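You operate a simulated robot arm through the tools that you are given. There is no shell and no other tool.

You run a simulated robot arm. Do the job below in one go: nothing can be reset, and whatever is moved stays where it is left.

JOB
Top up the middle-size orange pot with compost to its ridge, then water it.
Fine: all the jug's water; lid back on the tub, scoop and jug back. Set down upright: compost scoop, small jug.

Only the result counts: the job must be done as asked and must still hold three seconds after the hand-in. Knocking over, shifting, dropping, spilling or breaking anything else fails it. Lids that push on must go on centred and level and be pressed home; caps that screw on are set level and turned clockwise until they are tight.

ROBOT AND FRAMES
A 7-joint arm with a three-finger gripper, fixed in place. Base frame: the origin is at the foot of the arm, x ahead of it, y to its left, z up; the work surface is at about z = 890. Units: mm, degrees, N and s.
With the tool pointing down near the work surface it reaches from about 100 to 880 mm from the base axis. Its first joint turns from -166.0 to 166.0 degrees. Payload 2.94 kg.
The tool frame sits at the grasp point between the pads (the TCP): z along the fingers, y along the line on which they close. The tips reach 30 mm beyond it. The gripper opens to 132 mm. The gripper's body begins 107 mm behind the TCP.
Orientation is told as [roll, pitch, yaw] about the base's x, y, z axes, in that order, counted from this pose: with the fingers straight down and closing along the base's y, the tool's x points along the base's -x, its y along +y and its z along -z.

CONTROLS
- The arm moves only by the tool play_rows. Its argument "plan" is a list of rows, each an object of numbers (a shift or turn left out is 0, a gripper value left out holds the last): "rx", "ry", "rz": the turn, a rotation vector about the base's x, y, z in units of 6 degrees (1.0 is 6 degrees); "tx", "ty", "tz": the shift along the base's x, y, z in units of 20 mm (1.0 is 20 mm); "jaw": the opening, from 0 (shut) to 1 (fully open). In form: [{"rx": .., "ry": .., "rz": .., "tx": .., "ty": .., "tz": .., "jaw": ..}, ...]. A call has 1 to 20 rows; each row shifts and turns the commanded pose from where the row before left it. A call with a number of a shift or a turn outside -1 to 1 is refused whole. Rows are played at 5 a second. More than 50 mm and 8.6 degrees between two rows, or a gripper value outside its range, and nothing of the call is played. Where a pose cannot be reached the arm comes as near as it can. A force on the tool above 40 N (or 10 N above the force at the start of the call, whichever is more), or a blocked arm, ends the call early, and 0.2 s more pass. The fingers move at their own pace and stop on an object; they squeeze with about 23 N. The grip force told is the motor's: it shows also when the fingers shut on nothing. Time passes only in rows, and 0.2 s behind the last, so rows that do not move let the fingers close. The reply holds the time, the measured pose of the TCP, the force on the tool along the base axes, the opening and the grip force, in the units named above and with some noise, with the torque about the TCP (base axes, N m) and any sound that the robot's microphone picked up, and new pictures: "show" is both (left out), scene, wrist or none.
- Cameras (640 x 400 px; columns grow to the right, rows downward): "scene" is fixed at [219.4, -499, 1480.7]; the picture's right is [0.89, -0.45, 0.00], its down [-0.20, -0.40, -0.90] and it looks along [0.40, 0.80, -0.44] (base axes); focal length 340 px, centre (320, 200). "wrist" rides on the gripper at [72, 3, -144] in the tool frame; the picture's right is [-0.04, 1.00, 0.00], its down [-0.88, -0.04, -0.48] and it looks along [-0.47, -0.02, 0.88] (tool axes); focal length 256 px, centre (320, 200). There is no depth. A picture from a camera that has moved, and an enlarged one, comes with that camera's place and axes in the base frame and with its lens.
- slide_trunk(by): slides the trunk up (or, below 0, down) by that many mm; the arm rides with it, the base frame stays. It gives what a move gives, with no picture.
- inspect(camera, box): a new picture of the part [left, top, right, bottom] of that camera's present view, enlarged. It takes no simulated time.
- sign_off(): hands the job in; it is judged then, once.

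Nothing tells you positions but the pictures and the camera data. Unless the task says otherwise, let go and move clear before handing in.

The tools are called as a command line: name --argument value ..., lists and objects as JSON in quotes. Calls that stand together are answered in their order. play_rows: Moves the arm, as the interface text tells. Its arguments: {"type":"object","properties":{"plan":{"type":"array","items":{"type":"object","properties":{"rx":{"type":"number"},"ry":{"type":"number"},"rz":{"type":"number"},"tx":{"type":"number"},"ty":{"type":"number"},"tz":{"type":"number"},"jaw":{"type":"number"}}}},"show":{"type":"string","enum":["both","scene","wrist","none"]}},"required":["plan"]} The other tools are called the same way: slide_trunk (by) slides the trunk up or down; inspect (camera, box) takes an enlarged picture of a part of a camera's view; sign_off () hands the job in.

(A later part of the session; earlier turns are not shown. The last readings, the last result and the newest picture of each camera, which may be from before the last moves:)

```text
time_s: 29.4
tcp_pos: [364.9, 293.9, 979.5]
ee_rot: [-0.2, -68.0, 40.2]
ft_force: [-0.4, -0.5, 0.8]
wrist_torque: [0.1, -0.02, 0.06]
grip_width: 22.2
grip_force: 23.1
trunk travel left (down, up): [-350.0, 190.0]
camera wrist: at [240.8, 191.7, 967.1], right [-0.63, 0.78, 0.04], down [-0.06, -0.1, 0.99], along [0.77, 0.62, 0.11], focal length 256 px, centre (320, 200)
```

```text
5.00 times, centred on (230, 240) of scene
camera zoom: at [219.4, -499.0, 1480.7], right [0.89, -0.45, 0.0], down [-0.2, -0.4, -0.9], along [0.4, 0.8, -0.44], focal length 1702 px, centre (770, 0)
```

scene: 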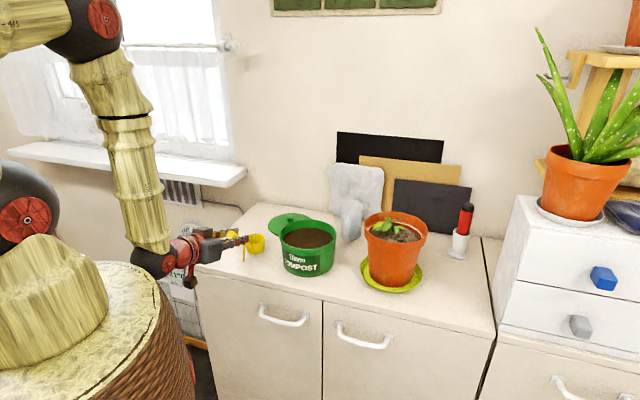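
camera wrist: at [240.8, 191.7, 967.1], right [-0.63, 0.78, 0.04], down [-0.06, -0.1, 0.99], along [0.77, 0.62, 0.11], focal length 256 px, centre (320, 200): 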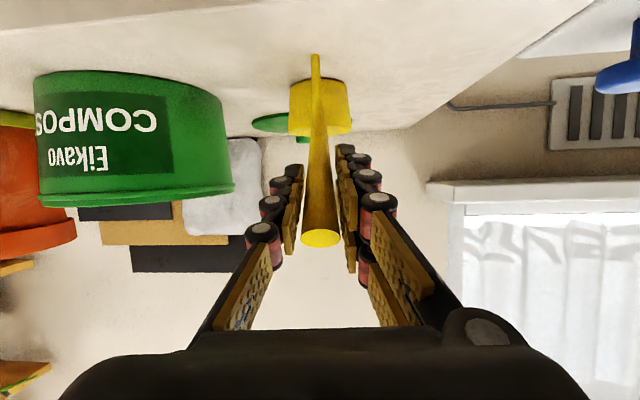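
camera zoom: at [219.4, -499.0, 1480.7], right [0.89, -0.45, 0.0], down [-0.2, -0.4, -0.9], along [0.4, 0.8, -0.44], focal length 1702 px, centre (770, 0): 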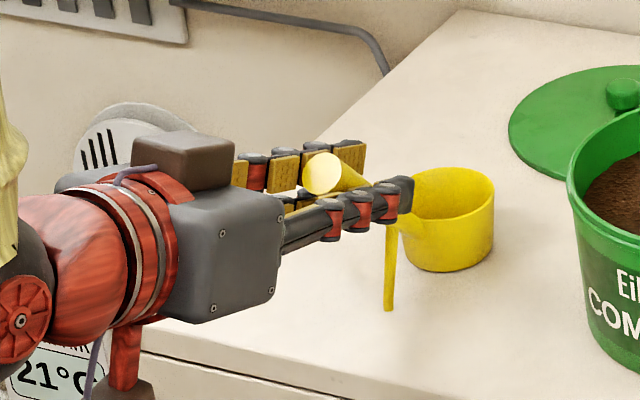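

The handle is gripped. I'll lift slightly and check that the scoop hangs firmly and level.

play_rows --plan '[{"tz": 0.25}, {"tz": 0.5}, {"tz": 0.75}, {"tz": 1}, {}]' --show "both"

inspect --camera "scene" --box '[170, 190, 290, 270]'

```text
time_s: 30.6
tcp_pos: [365.9, 292.1, 1030.7]
ee_rot: [-0.2, -67.9, 40.2]
ft_force: [0.0, 0.6, -1.2]
wrist_torque: [-0.07, 0.03, 0.02]
grip_width: 21.9
grip_force: 23.3
trunk travel left (down, up): [-350.0, 190.0]
camera wrist: at [241.2, 191.1, 1017.3], right [-0.63, 0.78, 0.04], down [-0.06, -0.1, 0.99], along [0.77, 0.62, 0.11], focal length 256 px, centre (320, 200)
```

scene: 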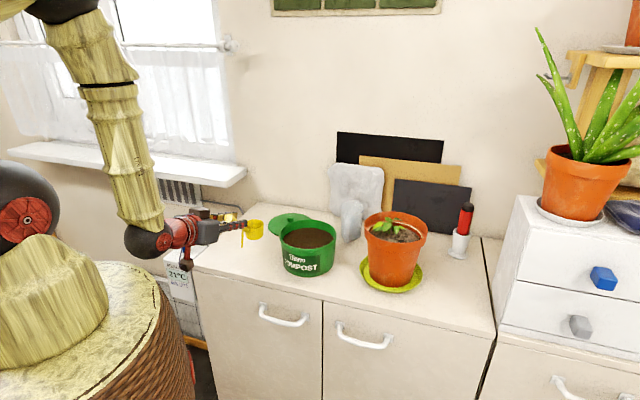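
wrist: 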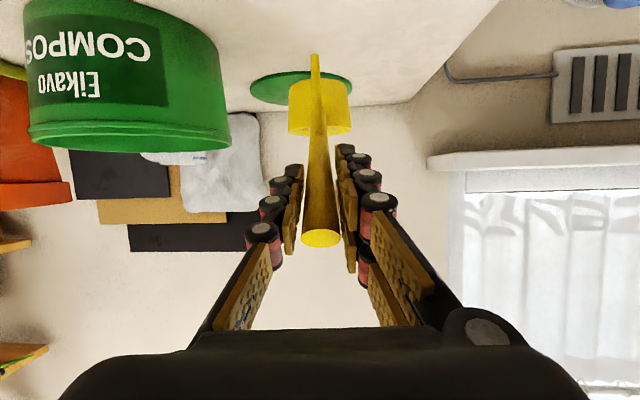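

```text
5.00 times, centred on (230, 230) of scene
camera zoom: at [219.4, -499.0, 1480.7], right [0.89, -0.45, 0.0], down [-0.2, -0.4, -0.9], along [0.4, 0.8, -0.44], focal length 1702 px, centre (770, 50)
```

zoom: 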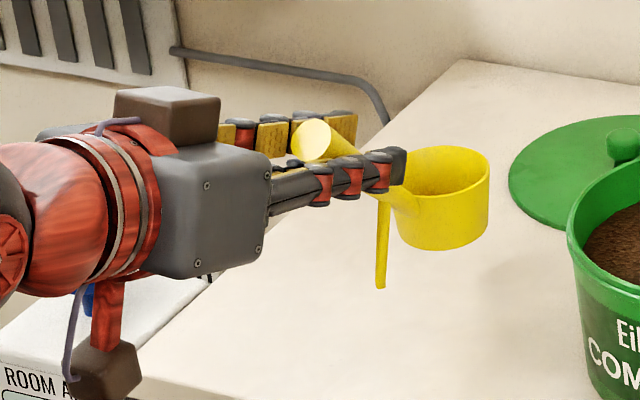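

The scoop is held level. I'll raise it, carry it over the tub, then tilt the cup forward above the compost.

play_rows --plan '[{"tz": 1}, {"tz": 1}, {"tz": 1}, {"tz": 1}, {"tz": 1}, {"tz": 0.965}, {"tx": 0.9175, "ty": -0.3385}, {"tx": 0.9175, "ty": -0.3385}, {"tx": 0.9175, "ty": -0.3385}, {"tx": 0.9175, "ty": -0.3385}, {"tx": 0.9175, "ty": -0.3385}, {"tx": 0.9175, "ty": -0.3385}, {"tx": 0.9175, "ty": -0.3385}, {"tx": 0.9175, "ty": -0.3385}, {"tx": 0.9175, "ty": -0.3385}, {"tx": 0.9175, "ty": -0.3385}, {}]' --show "both"

```text
time_s: 34.2
tcp_pos: [548.6, 224.4, 1148.4]
ee_rot: [-0.2, -68.0, 40.2]
ft_force: [0.5, 0.3, -1.0]
wrist_torque: [-0.06, 0.04, 0.02]
grip_width: 21.9
grip_force: 22.9
trunk travel left (down, up): [-350.0, 190.0]
camera wrist: at [424.7, 122.9, 1136.4], right [-0.63, 0.78, 0.04], down [-0.06, -0.1, 0.99], along [0.77, 0.62, 0.11], focal length 256 px, centre (320, 200)
```

scene: 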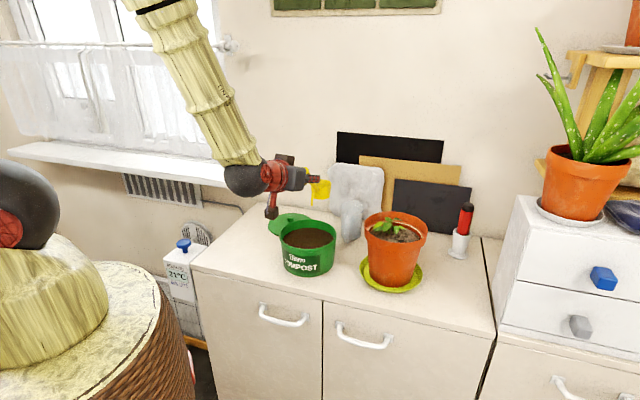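
wrist: 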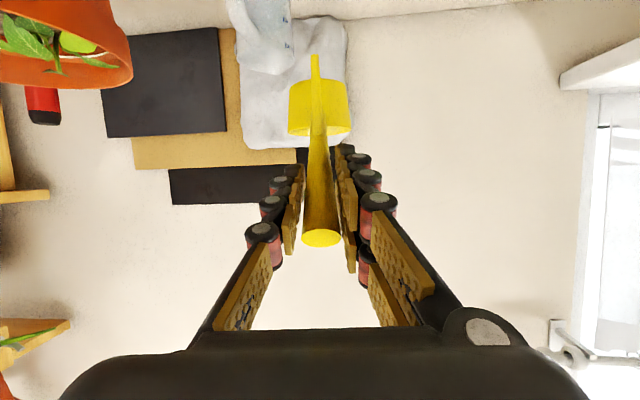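

The scoop is over the tub. Now I'll tilt it forward 60°, still at height.

play_rows --plan '[{"rx": -0.714, "ry": 0.851}, {"rx": -0.714, "ry": 0.851}, {"rx": -0.714, "ry": 0.851}, {"rx": -0.714, "ry": 0.851}, {"rx": -0.714, "ry": 0.851}, {"rx": -0.714, "ry": 0.851}, {"rx": -0.714, "ry": 0.851}, {"rx": -0.714, "ry": 0.851}, {"rx": -0.714, "ry": 0.851}, {}]' --show "both"

inspect --camera "scene" --box '[250, 150, 370, 290]'

```text
time_s: 36.4
tcp_pos: [549.5, 224.2, 1147.1]
ee_rot: [0.2, -18.3, 39.9]
ft_force: [-0.8, -0.4, -0.9]
wrist_torque: [0.05, -0.01, 0.0]
grip_width: 22.3
grip_force: 23.3
out of reach, approached as far as the arm can: row 8, 9
trunk travel left (down, up): [-350.0, 190.0]
camera wrist: at [459.9, 152.1, 1260.3], right [-0.61, 0.79, 0.02], down [0.55, 0.41, 0.73], along [0.57, 0.45, -0.69], focal length 256 px, centre (320, 200)
```

scene: 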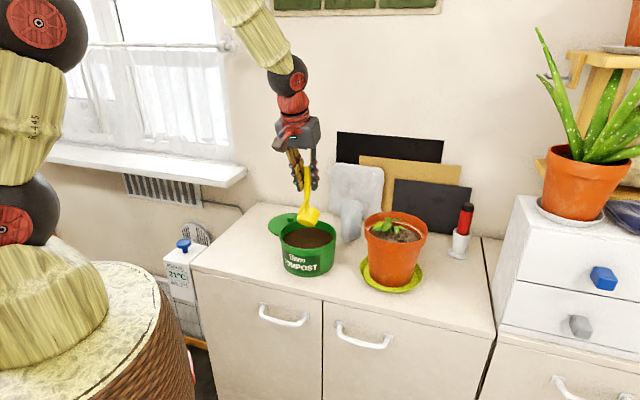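
wrist: 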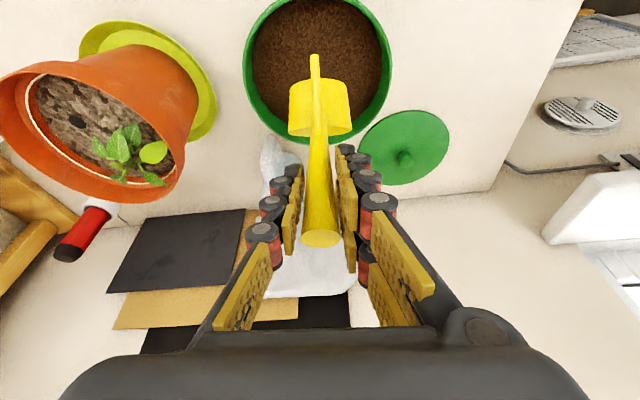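

```text
2.86 times, centred on (310, 220) of scene
camera zoom: at [219.4, -499.0, 1480.7], right [0.89, -0.45, 0.0], down [-0.2, -0.4, -0.9], along [0.4, 0.8, -0.44], focal length 973 px, centre (349, 143)
```

zoom: 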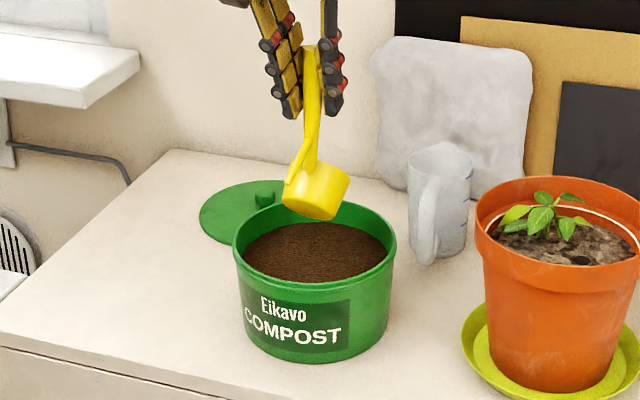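

The arm stopped at a pitch of about −18°, so the scoop is tilted about 50°, which is enough to dig. I'll bring the commanded pose back to that and check how it tracks while lowering.

play_rows --plan '[{"rx": 0.536, "ry": -0.638}, {"rx": 0.536, "ry": -0.638}, {"tz": -0.5}, {}]' --show "none"

```text
time_s: 37.4
tcp_pos: [548.1, 225.3, 1135.5]
ee_rot: [0.2, -28.3, 40.0]
ft_force: [-0.8, -1.1, -0.8]
wrist_torque: [-0.02, -0.01, 0.0]
grip_width: 21.8
grip_force: 23.0
trunk travel left (down, up): [-350.0, 190.0]
```

play_rows --plan '[{"tz": -1}, {"tz": -1}, {"tz": -0.5}, {}]' --show "none"

play_rows --plan '[{"rx": -0.357, "ry": 0.4255}, {"rx": -0.357, "ry": 0.4255}, {"rx": -0.357, "ry": 0.4255}, {"rx": -0.357, "ry": 0.4255}, {}]' --show "both"

```text
time_s: 38.4
tcp_pos: [547.8, 224.2, 1086.4]
ee_rot: [0.2, -28.3, 40.0]
ft_force: [0.0, -0.8, -0.4]
wrist_torque: [0.0, 0.03, 0.02]
grip_width: 22.3
grip_force: 22.5
trunk travel left (down, up): [-350.0, 190.0]
```

```text
time_s: 39.6
tcp_pos: [546.1, 230.5, 1089.2]
ee_rot: [1.5, -18.7, 40.2]
ft_force: [0.2, -0.3, -1.6]
wrist_torque: [0.03, 0.02, -0.01]
grip_width: 21.7
grip_force: 23.1
out of reach, approached as far as the arm can: row 2, 3
trunk travel left (down, up): [-350.0, 190.0]
camera wrist: at [460.3, 155.6, 1202.4], right [-0.62, 0.78, 0.04], down [0.55, 0.4, 0.73], along [0.56, 0.47, -0.68], focal length 256 px, centre (320, 200)
```

scene: 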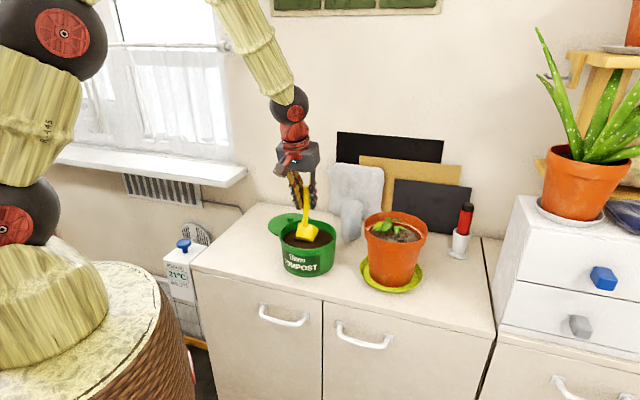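
wrist: 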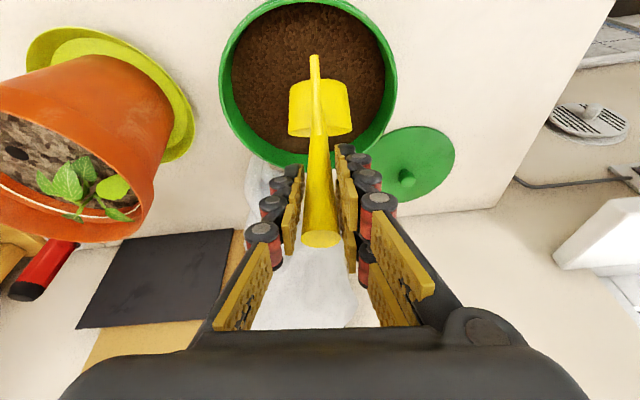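

inspect --camera "scene" --box '[260, 180, 360, 290]'

inspect --camera "wrist" --box '[200, 0, 420, 180]'

```text
3.64 times, centred on (310, 235) of scene
camera zoom: at [219.4, -499.0, 1480.7], right [0.89, -0.45, 0.0], down [-0.2, -0.4, -0.9], along [0.4, 0.8, -0.44], focal length 1238 px, centre (356, 73)
```

zoom: 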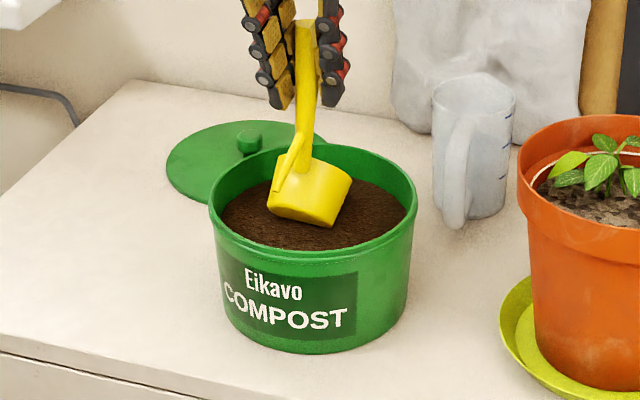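

```text
2.22 times, centred on (310, 90) of wrist
camera zoom: at [460.3, 155.6, 1202.4], right [-0.62, 0.78, 0.04], down [0.55, 0.4, 0.73], along [0.56, 0.47, -0.68], focal length 569 px, centre (342, 444)
```

zoom: 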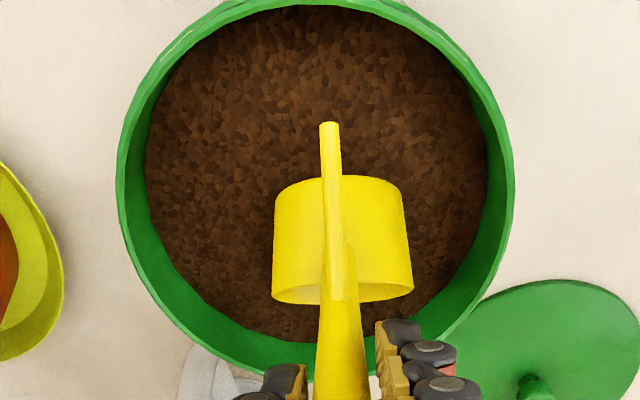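

The compost doesn't resist the scoop, and there's a wrist singularity near a pitch of −20°. I'll back the tilt off to about −30° and re-check the pose before digging.

play_rows --plan '[{"rx": 0.61, "ry": -0.73}, {"rx": 0.61, "ry": -0.73}, {}, {}]' --show "none"

play_rows --plan '[{}]' --show "none"

```text
time_s: 40.6
tcp_pos: [546.4, 232.2, 1089.6]
ee_rot: [1.4, -30.1, 40.2]
ft_force: [0.0, -0.5, -2.5]
wrist_torque: [0.01, 0.0, 0.02]
grip_width: 21.9
grip_force: 23.2
trunk travel left (down, up): [-350.0, 190.0]
```

```text
time_s: 41.0
tcp_pos: [546.5, 231.2, 1089.5]
ee_rot: [1.4, -30.1, 40.2]
ft_force: [0.2, -0.8, -0.6]
wrist_torque: [-0.01, -0.01, -0.02]
grip_width: 22.0
grip_force: 23.0
trunk travel left (down, up): [-350.0, 190.0]
```

Now I'll dig: centre the cup, lower it into the compost on the near side, and check the forces.

play_rows --plan '[{"tx": -0.47, "ty": -0.63, "rx": -0.155, "ry": -0.13, "rz": -0.145}, {"tx": -0.47, "ty": -0.63}, {"tz": -0.79}, {"tz": -0.79}, {"tz": -0.79}, {}]' --show "both"

inspect --camera "scene" --box '[260, 180, 360, 290]'

```text
time_s: 42.4
tcp_pos: [528.8, 207.1, 1040.8]
ee_rot: [-0.1, -30.1, 40.1]
ft_force: [-0.3, 0.0, -1.4]
wrist_torque: [-0.03, 0.01, 0.02]
grip_width: 21.8
grip_force: 23.1
trunk travel left (down, up): [-350.0, 190.0]
camera wrist: at [424.6, 121.8, 1130.0], right [-0.61, 0.79, 0.02], down [0.42, 0.31, 0.85], along [0.67, 0.53, -0.52], focal length 256 px, centre (320, 200)
```

scene: 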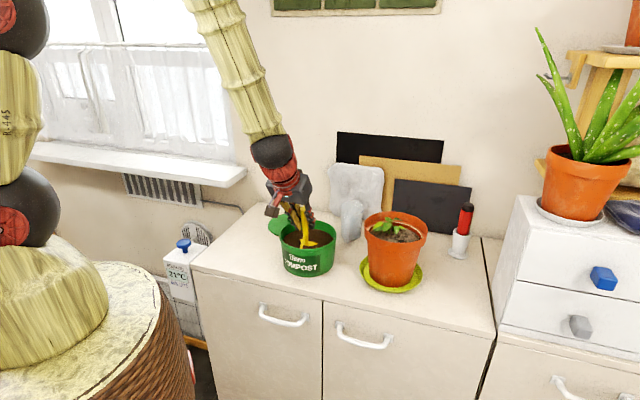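
wrist: 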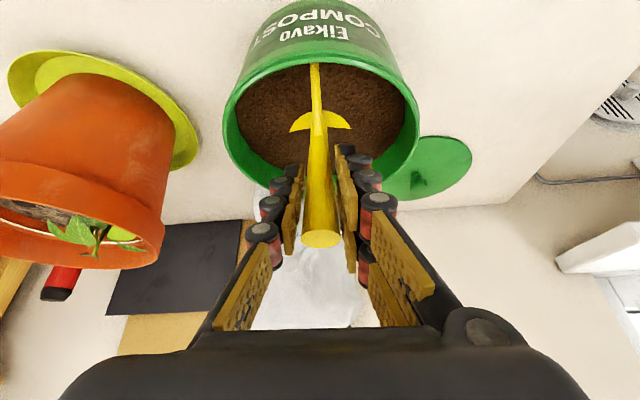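

```text
3.64 times, centred on (310, 235) of scene
camera zoom: at [219.4, -499.0, 1480.7], right [0.89, -0.45, 0.0], down [-0.2, -0.4, -0.9], along [0.4, 0.8, -0.44], focal length 1238 px, centre (356, 73)
```

zoom: 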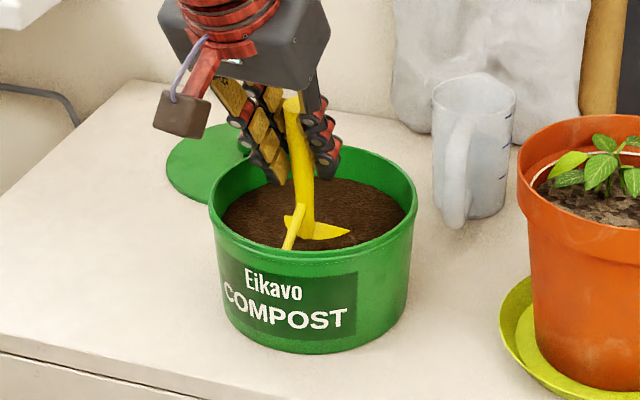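

The cup is buried up to its back rim. Now I'll level it out while moving slightly, staying inside the tub.

play_rows --plan '[{"rx": 0.509, "ry": -0.607, "tx": -0.115, "ty": -0.0965, "tz": -0.2375}, {"rx": 0.509, "ry": -0.607, "tx": -0.115, "ty": -0.0965, "tz": -0.2375}, {"rx": 0.509, "ry": -0.607, "tx": -0.115, "ty": -0.0965, "tz": -0.2375}, {"rx": 0.509, "ry": -0.607, "tx": -0.115, "ty": -0.0965, "tz": -0.2375}, {"rx": 0.509, "ry": -0.607, "tx": -0.115, "ty": -0.0965, "tz": -0.3375}, {"rx": 0.509, "ry": -0.607, "tx": -0.115, "ty": -0.0965, "tz": -0.3375}, {"rx": 0.509, "ry": -0.607, "tx": -0.115, "ty": -0.0965, "tz": -0.3375}, {"rx": 0.509, "ry": -0.607, "tx": -0.115, "ty": -0.0965, "tz": -0.3375}, {}]' --show "both"

inspect --camera "scene" --box '[260, 180, 360, 290]'

```text
time_s: 44.4
tcp_pos: [509.7, 190.2, 996.6]
ee_rot: [-0.5, -68.5, 40.4]
ft_force: [-0.7, 1.4, 23.1]
wrist_torque: [-0.21, 0.73, -0.05]
grip_width: 22.1
grip_force: 23.0
trunk travel left (down, up): [-350.0, 190.0]
camera wrist: at [386.1, 88.5, 982.9], right [-0.63, 0.78, 0.04], down [-0.07, -0.1, 0.99], along [0.77, 0.62, 0.12], focal length 256 px, centre (320, 200)
```

scene: 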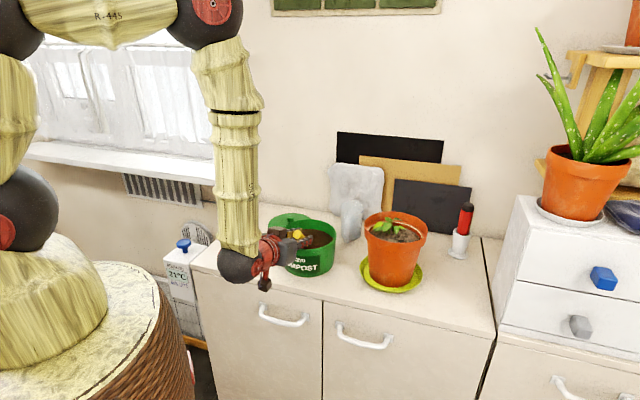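
wrist: 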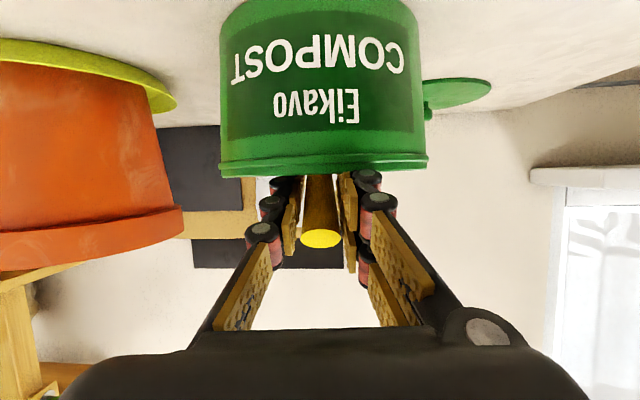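

```text
3.64 times, centred on (310, 235) of scene
camera zoom: at [219.4, -499.0, 1480.7], right [0.89, -0.45, 0.0], down [-0.2, -0.4, -0.9], along [0.4, 0.8, -0.44], focal length 1238 px, centre (356, 73)
```

zoom: 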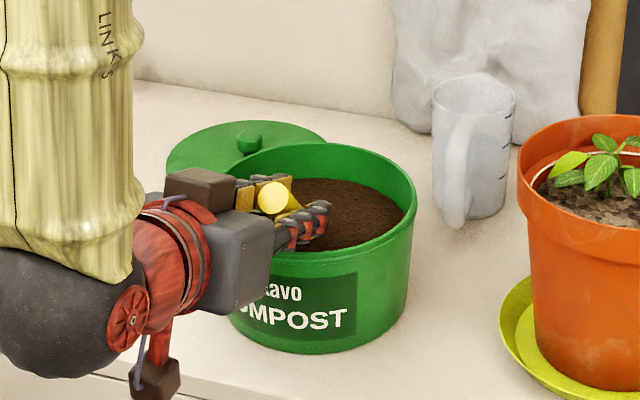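

The fingers touched the tub rim, pressing straight down at about 23 N. I'll lift straight up now and check the fill.

play_rows --plan '[{"tz": 0.3}, {"tz": 0.5}, {"tz": 0.8}, {"tz": 1}, {"tz": 1}, {"tz": 1}, {"tz": 1}, {"tz": 1}, {}]' --show "both"

inspect --camera "scene" --box '[240, 150, 380, 290]'

```text
time_s: 46.4
tcp_pos: [509.1, 190.5, 1126.8]
ee_rot: [0.0, -68.2, 40.1]
ft_force: [0.1, -0.3, -1.7]
wrist_torque: [-0.04, 0.08, -0.02]
grip_width: 21.9
grip_force: 23.0
trunk travel left (down, up): [-350.0, 190.0]
camera wrist: at [385.4, 89.0, 1113.1], right [-0.63, 0.78, 0.04], down [-0.06, -0.1, 0.99], along [0.77, 0.62, 0.11], focal length 256 px, centre (320, 200)
```

scene: 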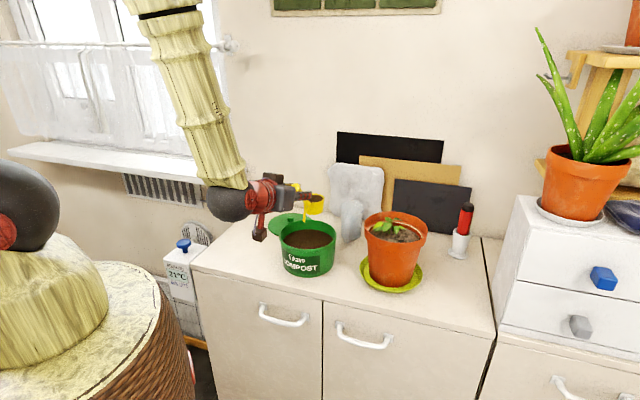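
wrist: 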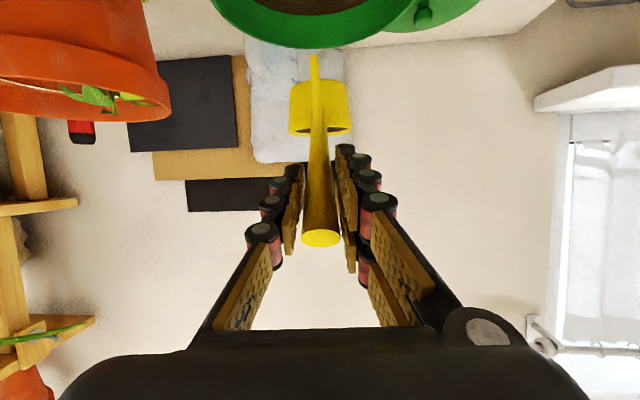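

```text
2.86 times, centred on (310, 220) of scene
camera zoom: at [219.4, -499.0, 1480.7], right [0.89, -0.45, 0.0], down [-0.2, -0.4, -0.9], along [0.4, 0.8, -0.44], focal length 973 px, centre (349, 143)
```

zoom: 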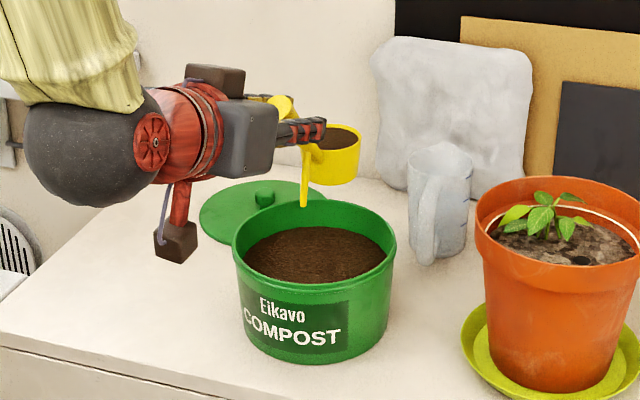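

The scoop came up full. I'll take a reference look at the pot's soil level before carrying it over.

inspect --camera "scene" --box '[355, 200, 435, 250]'

play_rows --plan '[{"tz": 0.65}, {"tz": 0.65}, {"tz": 0.65}, {"tz": 0.65}, {"tx": 0.621, "ty": -0.786, "rz": 0.521}, {"tx": 0.621, "ty": -0.786, "rz": 0.521}, {"tx": 0.621, "ty": -0.786, "rz": 0.521}, {"tx": 0.621, "ty": -0.786, "rz": 0.521}, {"tx": 0.621, "ty": -0.786, "rz": 0.521}, {"tx": 0.621, "ty": -0.786, "rz": 0.521}, {"tx": 0.621, "ty": -0.786, "rz": 0.521}, {"tx": 0.621, "ty": -0.786, "rz": 0.521}, {}]' --show "both"

```text
8.00 times, centred on (395, 225) of scene
camera zoom: at [219.4, -499.0, 1480.7], right [0.89, -0.45, 0.0], down [-0.2, -0.4, -0.9], along [0.4, 0.8, -0.44], focal length 2724 px, centre (-280, 0)
```

zoom: 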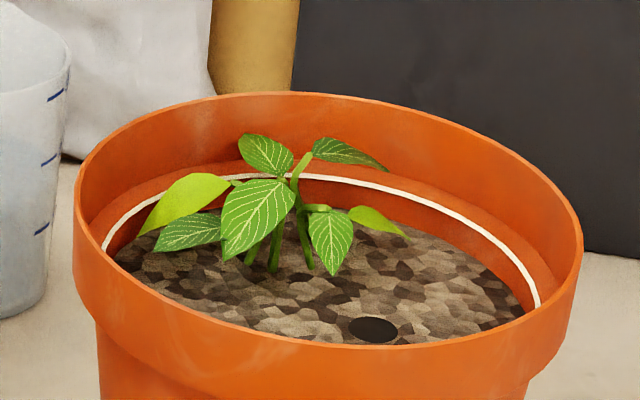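

```text
time_s: 49.2
tcp_pos: [608.8, 64.7, 1178.8]
ee_rot: [0.0, -68.1, 65.2]
ft_force: [0.2, 0.3, -0.5]
wrist_torque: [-0.08, 0.02, 0.02]
grip_width: 21.9
grip_force: 22.8
trunk travel left (down, up): [-350.0, 190.0]
camera wrist: at [538.7, -80.1, 1165.3], right [-0.9, 0.44, 0.04], down [-0.01, -0.12, 0.99], along [0.44, 0.89, 0.11], focal length 256 px, centre (320, 200)
```

scene: 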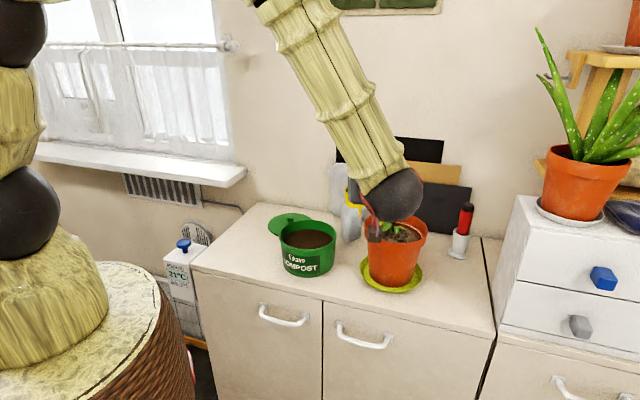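
wrist: 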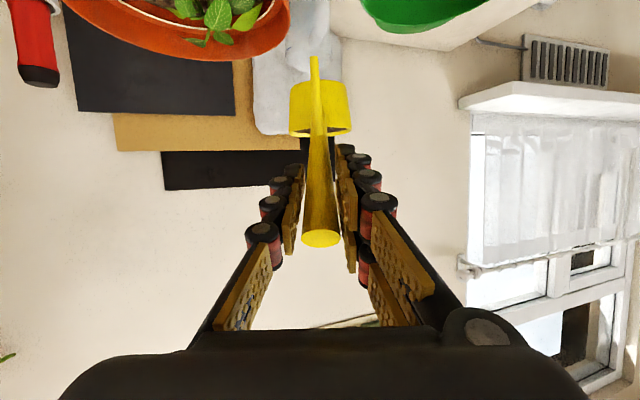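

I'm halfway there. I'll continue to the pot while yawing so that forward points along +y.

play_rows --plan '[{"tx": 0.621, "ty": -0.785, "rz": 0.521}, {"tx": 0.621, "ty": -0.785, "rz": 0.521}, {"tx": 0.621, "ty": -0.785, "rz": 0.521}, {"tx": 0.621, "ty": -0.785, "rz": 0.521}, {"tx": 0.621, "ty": -0.785, "rz": 0.521}, {"tx": 0.621, "ty": -0.785, "rz": 0.521}, {"tx": 0.621, "ty": -0.785, "rz": 0.521}, {"tx": 0.621, "ty": -0.785, "rz": 0.521}, {}]' --show "both"

```text
time_s: 51.2
tcp_pos: [707.1, -61.3, 1178.8]
ee_rot: [0.0, -68.0, 90.1]
ft_force: [-0.1, -0.2, -0.5]
wrist_torque: [-0.07, -0.04, 0.02]
grip_width: 21.9
grip_force: 23.2
trunk travel left (down, up): [-350.0, 190.0]
camera wrist: at [705.5, -223.4, 1165.1], right [-1.0, 0.01, 0.04], down [0.04, -0.11, 0.99], along [0.02, 0.99, 0.11], focal length 256 px, centre (320, 200)
```

scene: 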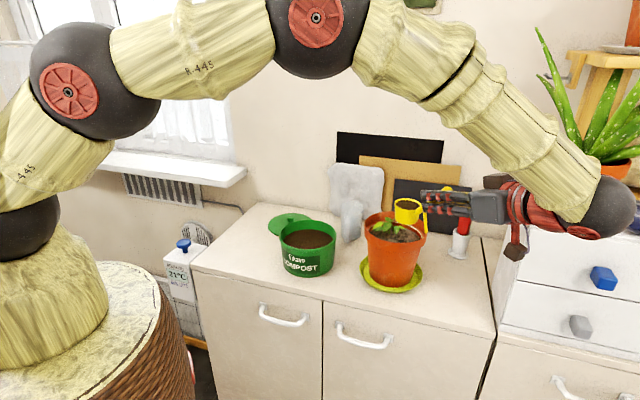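
wrist: 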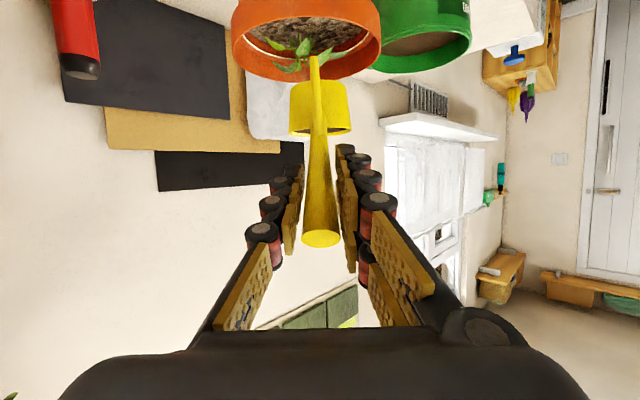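

I'm over the pot with the cup level. Now I'll begin tipping gradually, with the lip held over the open soil to the left of the plant.

play_rows --plan '[{"tx": 0.2, "rx": -0.8333, "ty": 0.262, "tz": 0.217}, {"rx": -0.8333, "ty": 0.262, "tz": 0.217}, {"rx": -0.8333, "ty": 0.262, "tz": 0.217}, {"rx": -0.8333, "ty": 0.368, "tz": 0.118}, {"rx": -0.8333, "ty": 0.368, "tz": 0.118}, {"rx": -0.8333, "ty": 0.368, "tz": 0.118}, {}]' --show "both"

inspect --camera "scene" --box '[340, 160, 480, 300]'

```text
time_s: 52.8
tcp_pos: [712.1, -22.8, 1198.9]
ee_rot: [0.1, -38.1, 90.0]
ft_force: [-0.2, -0.2, -1.2]
wrist_torque: [-0.03, -0.04, 0.02]
grip_width: 22.1
grip_force: 22.9
trunk travel left (down, up): [-350.0, 190.0]
camera wrist: at [710.2, -169.8, 1267.3], right [-1.0, 0.03, 0.03], down [0.04, 0.4, 0.92], along [0.02, 0.92, -0.4], focal length 256 px, centre (320, 200)
```

scene: 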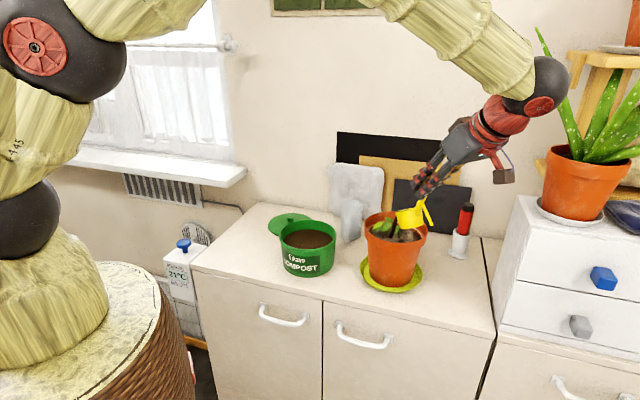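
wrist: 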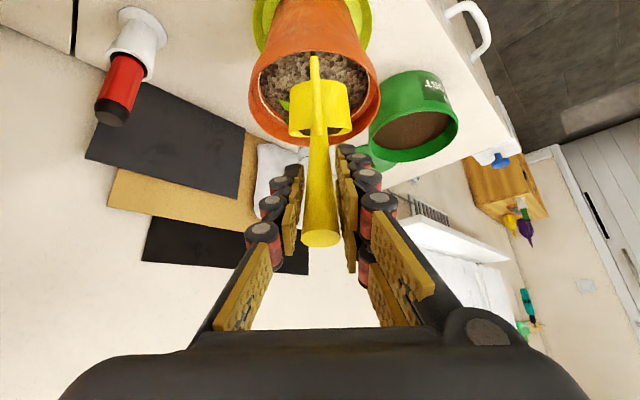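

```text
2.86 times, centred on (410, 230) of scene
camera zoom: at [219.4, -499.0, 1480.7], right [0.89, -0.45, 0.0], down [-0.2, -0.4, -0.9], along [0.4, 0.8, -0.44], focal length 973 px, centre (63, 114)
```

zoom: 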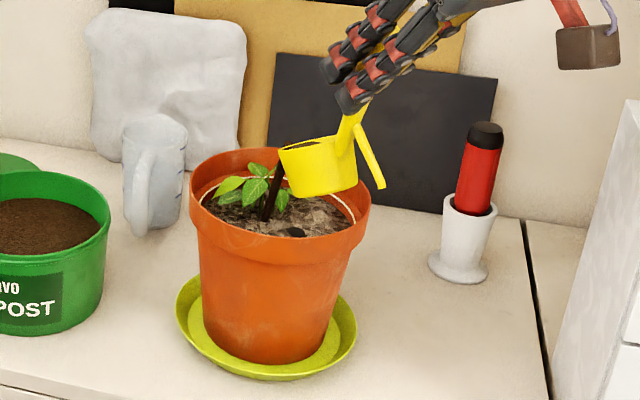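

Compost is already streaming from the lip into the pot. I'll keep tipping.

play_rows --plan '[{"rx": -0.8333, "ty": 0.452, "tz": 0.01}, {"rx": -0.8333, "ty": 0.452, "tz": 0.01}, {"rx": -0.8333, "ty": 0.452, "tz": 0.01}, {}]' --show "both"

inspect --camera "scene" --box '[340, 160, 480, 300]'

```text
time_s: 53.8
tcp_pos: [712.5, 2.8, 1200.0]
ee_rot: [0.0, -23.1, 90.1]
ft_force: [0.5, 0.3, -0.9]
wrist_torque: [0.01, 0.01, 0.0]
grip_width: 22.2
grip_force: 23.2
trunk travel left (down, up): [-350.0, 190.0]
camera wrist: at [709.8, -120.5, 1303.0], right [-1.0, 0.04, 0.02], down [0.04, 0.62, 0.78], along [0.02, 0.78, -0.62], focal length 256 px, centre (320, 200)
```

scene: 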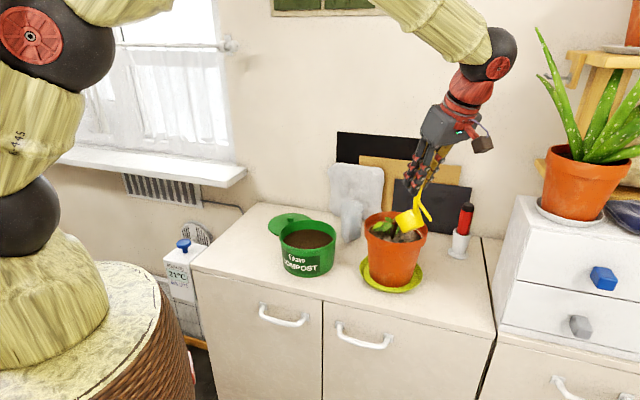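
wrist: 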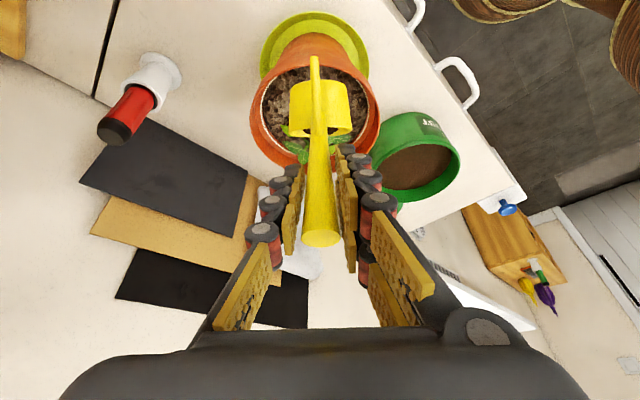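

```text
2.86 times, centred on (410, 230) of scene
camera zoom: at [219.4, -499.0, 1480.7], right [0.89, -0.45, 0.0], down [-0.2, -0.4, -0.9], along [0.4, 0.8, -0.44], focal length 973 px, centre (63, 114)
```

zoom: 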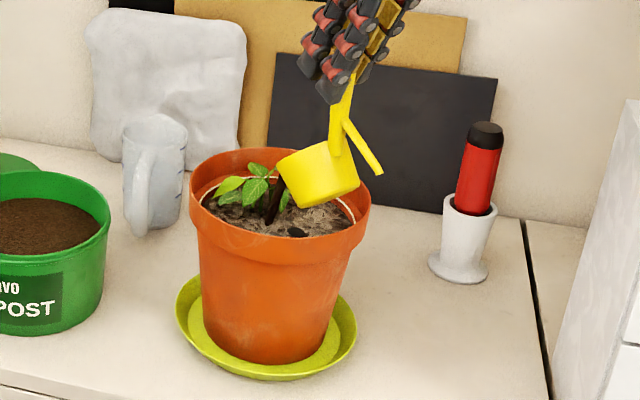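

It's still streaming into the pot, so I'll keep tipping.

play_rows --plan '[{"rx": -0.8333, "ty": 0.503, "tz": 0.1}, {"rx": -0.8333, "ty": 0.503, "tz": 0.1}, {"rx": -0.8333, "ty": 0.503, "tz": 0.1}, {"rx": -0.8333, "ty": 0.52, "tz": 0}, {"rx": -0.8333, "ty": 0.52, "tz": 0}, {"rx": -0.8333, "ty": 0.52, "tz": 0}, {}]' --show "both"

inspect --camera "scene" --box '[340, 160, 480, 300]'

```text
time_s: 55.4
tcp_pos: [701.2, 42.8, 1191.8]
ee_rot: [-2.1, -13.6, 90.1]
ft_force: [0.2, -0.4, 0.0]
wrist_torque: [0.02, -0.01, -0.02]
grip_width: 22.1
grip_force: 22.8
out of reach, approached as far as the arm can: row 2, 3, 4, 5, 6
trunk travel left (down, up): [-350.0, 190.0]
camera wrist: at [693.8, -62.7, 1314.3], right [-1.0, 0.05, -0.03], down [0.02, 0.74, 0.67], along [0.05, 0.67, -0.74], focal length 256 px, centre (320, 200)
```

scene: 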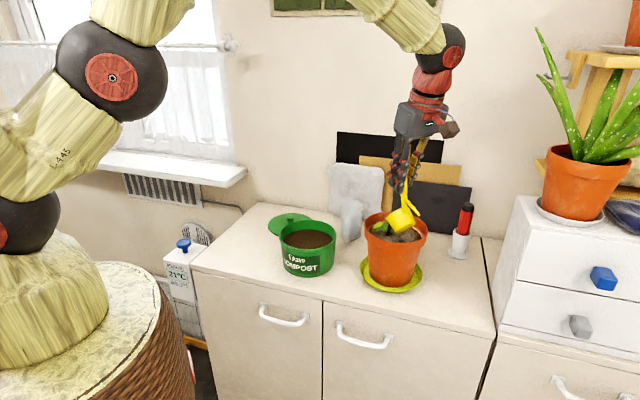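
wrist: 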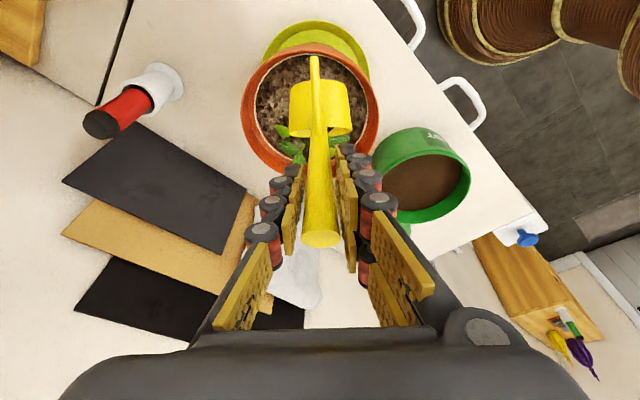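

```text
2.86 times, centred on (410, 230) of scene
camera zoom: at [219.4, -499.0, 1480.7], right [0.89, -0.45, 0.0], down [-0.2, -0.4, -0.9], along [0.4, 0.8, -0.44], focal length 973 px, centre (63, 114)
```

zoom: 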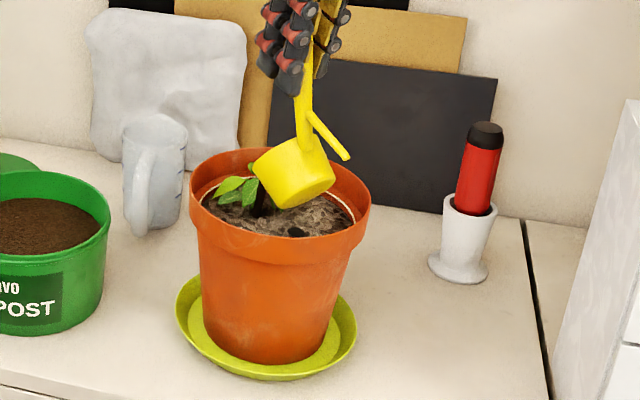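

The arm hit a limit near a tilt of 54° and the lip drifted toward the plant. I'll shift back a little, wait, and see whether the scoop is still emptying.

play_rows --plan '[{"ty": -0.5, "tz": 0.25}, {"ty": -0.5, "tz": 0.25}, {}, {}, {}]' --show "both"

inspect --camera "scene" --box '[340, 160, 480, 300]'

inspect --camera "wrist" --box '[220, 20, 400, 180]'

```text
time_s: 56.6
tcp_pos: [700.8, 23.0, 1202.2]
ee_rot: [-2.1, -13.7, 90.2]
ft_force: [0.8, 0.2, -2.1]
wrist_torque: [0.0, 0.03, -0.01]
grip_width: 22.1
grip_force: 23.5
trunk travel left (down, up): [-350.0, 190.0]
camera wrist: at [694.3, -83.0, 1324.2], right [-1.0, 0.05, -0.03], down [0.02, 0.74, 0.67], along [0.05, 0.67, -0.74], focal length 256 px, centre (320, 200)
```

scene: 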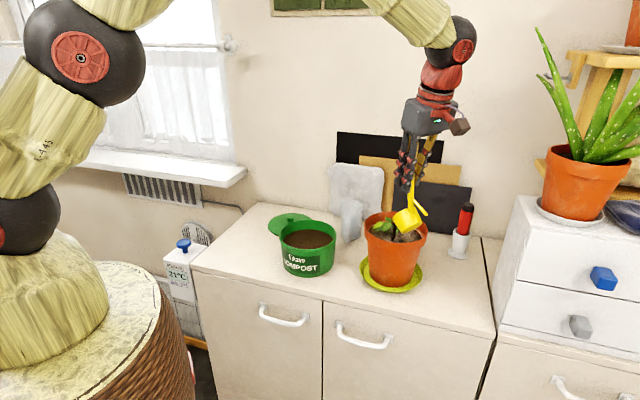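
wrist: 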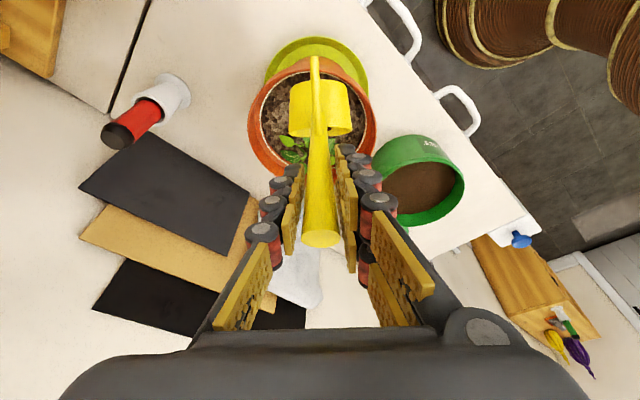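

```text
2.86 times, centred on (410, 230) of scene
camera zoom: at [219.4, -499.0, 1480.7], right [0.89, -0.45, 0.0], down [-0.2, -0.4, -0.9], along [0.4, 0.8, -0.44], focal length 973 px, centre (63, 114)
```

zoom: 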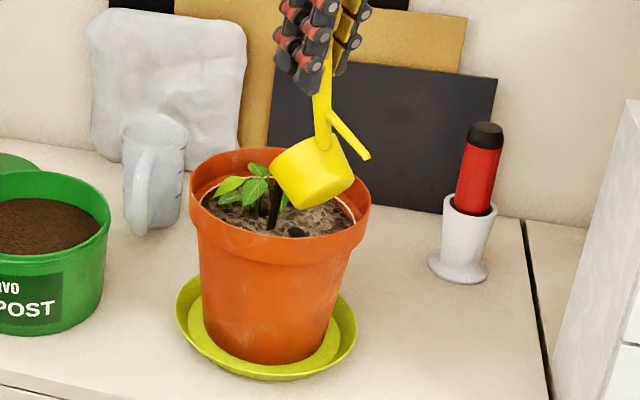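

```text
2.50 times, centred on (310, 100) of wrist
camera zoom: at [694.3, -83.0, 1324.2], right [-1.0, 0.05, -0.03], down [0.02, 0.74, 0.67], along [0.05, 0.67, -0.74], focal length 640 px, centre (345, 450)
```

zoom: 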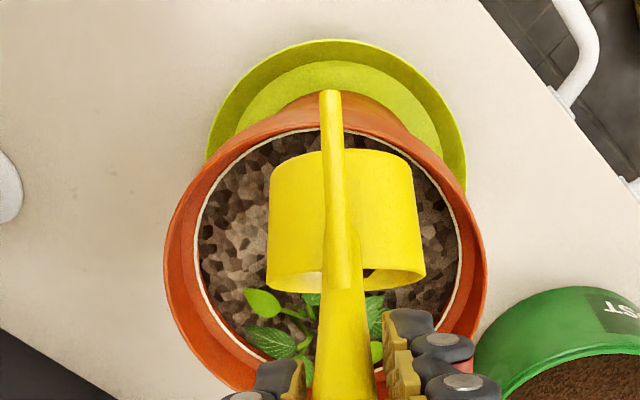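

The stream is still flowing at this tilt. I'll hold here so the scoop can empty further.

play_rows --plan '[{}, {}, {}, {}, {}, {}, {}, {}, {}, {}]' --show "scene"

inspect --camera "scene" --box '[355, 190, 445, 250]'

```text
time_s: 58.8
tcp_pos: [702.3, 22.3, 1202.2]
ee_rot: [-2.1, -13.7, 90.1]
ft_force: [0.0, -0.5, -0.8]
wrist_torque: [0.02, 0.02, 0.02]
grip_width: 21.8
grip_force: 22.9
trunk travel left (down, up): [-350.0, 190.0]
```

scene: 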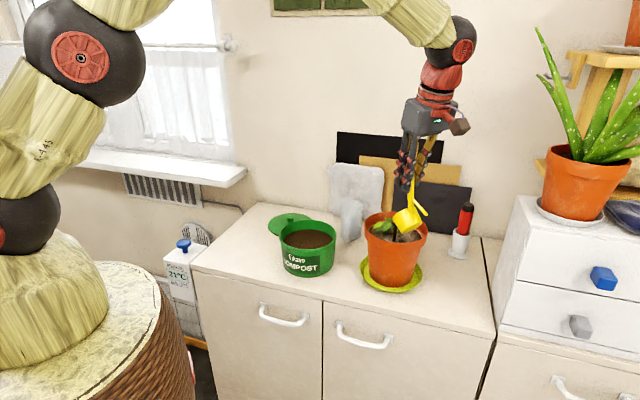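

```text
6.67 times, centred on (400, 220) of scene
camera zoom: at [219.4, -499.0, 1480.7], right [0.89, -0.45, 0.0], down [-0.2, -0.4, -0.9], along [0.4, 0.8, -0.44], focal length 2270 px, centre (-213, 67)
```

zoom: 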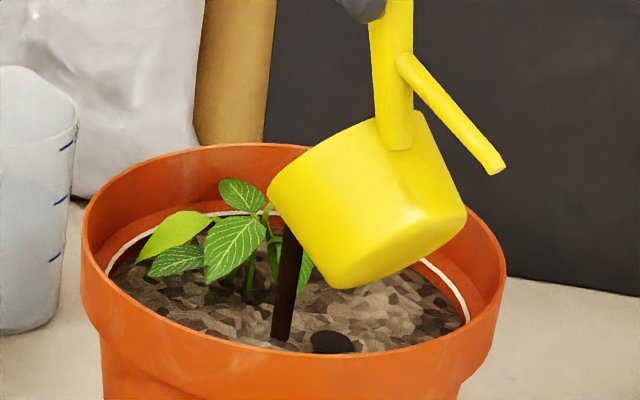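

play_rows --plan '[{}, {}, {}, {}, {}, {}, {}, {}, {}, {}, {}, {}, {}, {}, {}, {}, {}, {}, {}, {}]' --show "none"

inspect --camera "scene" --box '[355, 190, 445, 250]'

```text
time_s: 63.0
tcp_pos: [701.8, 22.5, 1203.0]
ee_rot: [-2.1, -13.7, 90.2]
ft_force: [-0.8, -0.5, -1.0]
wrist_torque: [0.0, 0.01, -0.02]
grip_width: 22.1
grip_force: 23.4
trunk travel left (down, up): [-350.0, 190.0]
```

```text
6.67 times, centred on (400, 220) of scene
camera zoom: at [219.4, -499.0, 1480.7], right [0.89, -0.45, 0.0], down [-0.2, -0.4, -0.9], along [0.4, 0.8, -0.44], focal length 2270 px, centre (-213, 67)
```

zoom: 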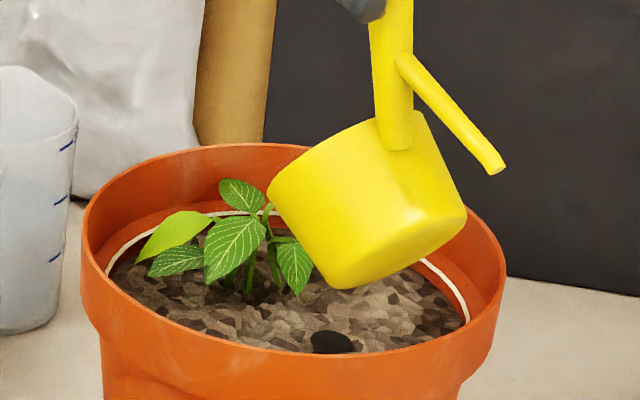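

The stream has stopped. I'll level the scoop over the pot and look at what remains in it and how the soil has changed.

play_rows --plan '[{"rx": 1, "ty": -0.5, "tz": 0.2}, {"rx": 1, "ty": -0.5, "tz": 0.2}, {"rx": 1, "ty": -0.5}, {"rx": 1, "ty": -0.5}, {"rx": 1, "ty": -0.5}, {"rx": 1, "ty": -0.5}, {"rx": 1, "ty": -0.5}, {"rx": 1, "ty": -0.5}, {"rx": 1, "ty": -0.5}, {"ry": 0.131, "rz": 0.3245}, {}]' --show "both"

inspect --camera "scene" --box '[350, 170, 450, 250]'

inspect --camera "scene" --box '[355, 200, 435, 250]'

```text
time_s: 65.4
tcp_pos: [703.5, -67.8, 1210.1]
ee_rot: [-0.5, -67.7, 90.6]
ft_force: [0.2, 0.1, -0.4]
wrist_torque: [-0.13, 0.01, 0.01]
grip_width: 21.8
grip_force: 23.1
trunk travel left (down, up): [-350.0, 190.0]
camera wrist: at [701.0, -229.7, 1197.3], right [-1.0, 0.01, 0.04], down [0.04, -0.11, 0.99], along [0.02, 0.99, 0.11], focal length 256 px, centre (320, 200)
```

scene: 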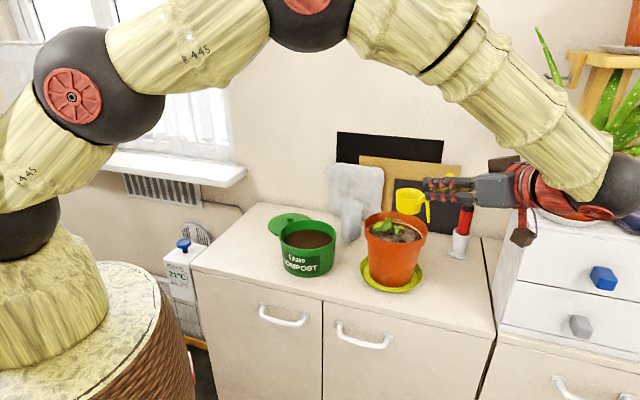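
wrist: 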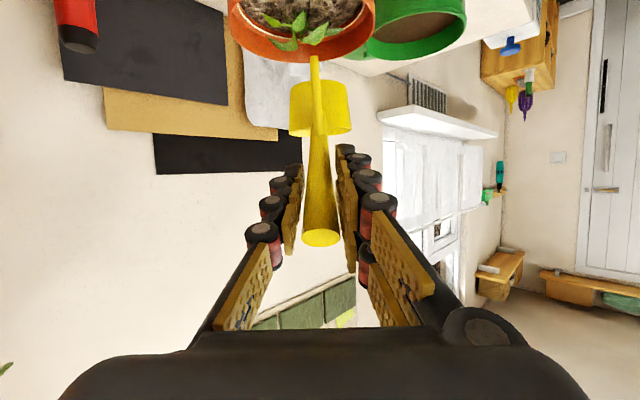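

```text
5.00 times, centred on (400, 210) of scene
camera zoom: at [219.4, -499.0, 1480.7], right [0.89, -0.45, 0.0], down [-0.2, -0.4, -0.9], along [0.4, 0.8, -0.44], focal length 1702 px, centre (-80, 150)
```

zoom: 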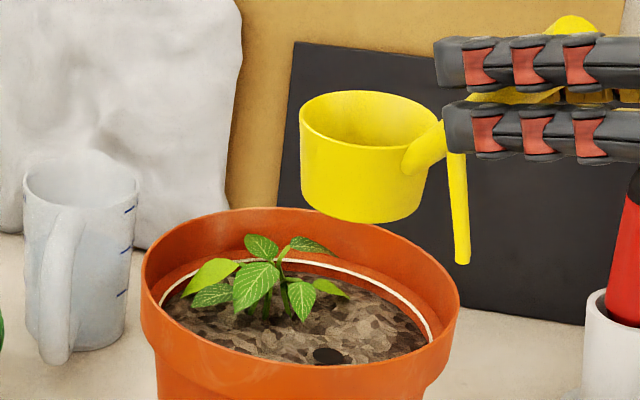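

```text
8.00 times, centred on (395, 225) of scene
camera zoom: at [219.4, -499.0, 1480.7], right [0.89, -0.45, 0.0], down [-0.2, -0.4, -0.9], along [0.4, 0.8, -0.44], focal length 2724 px, centre (-280, 0)
```

zoom: 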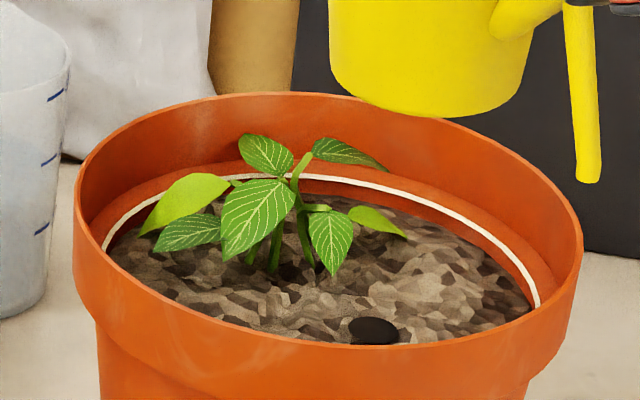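

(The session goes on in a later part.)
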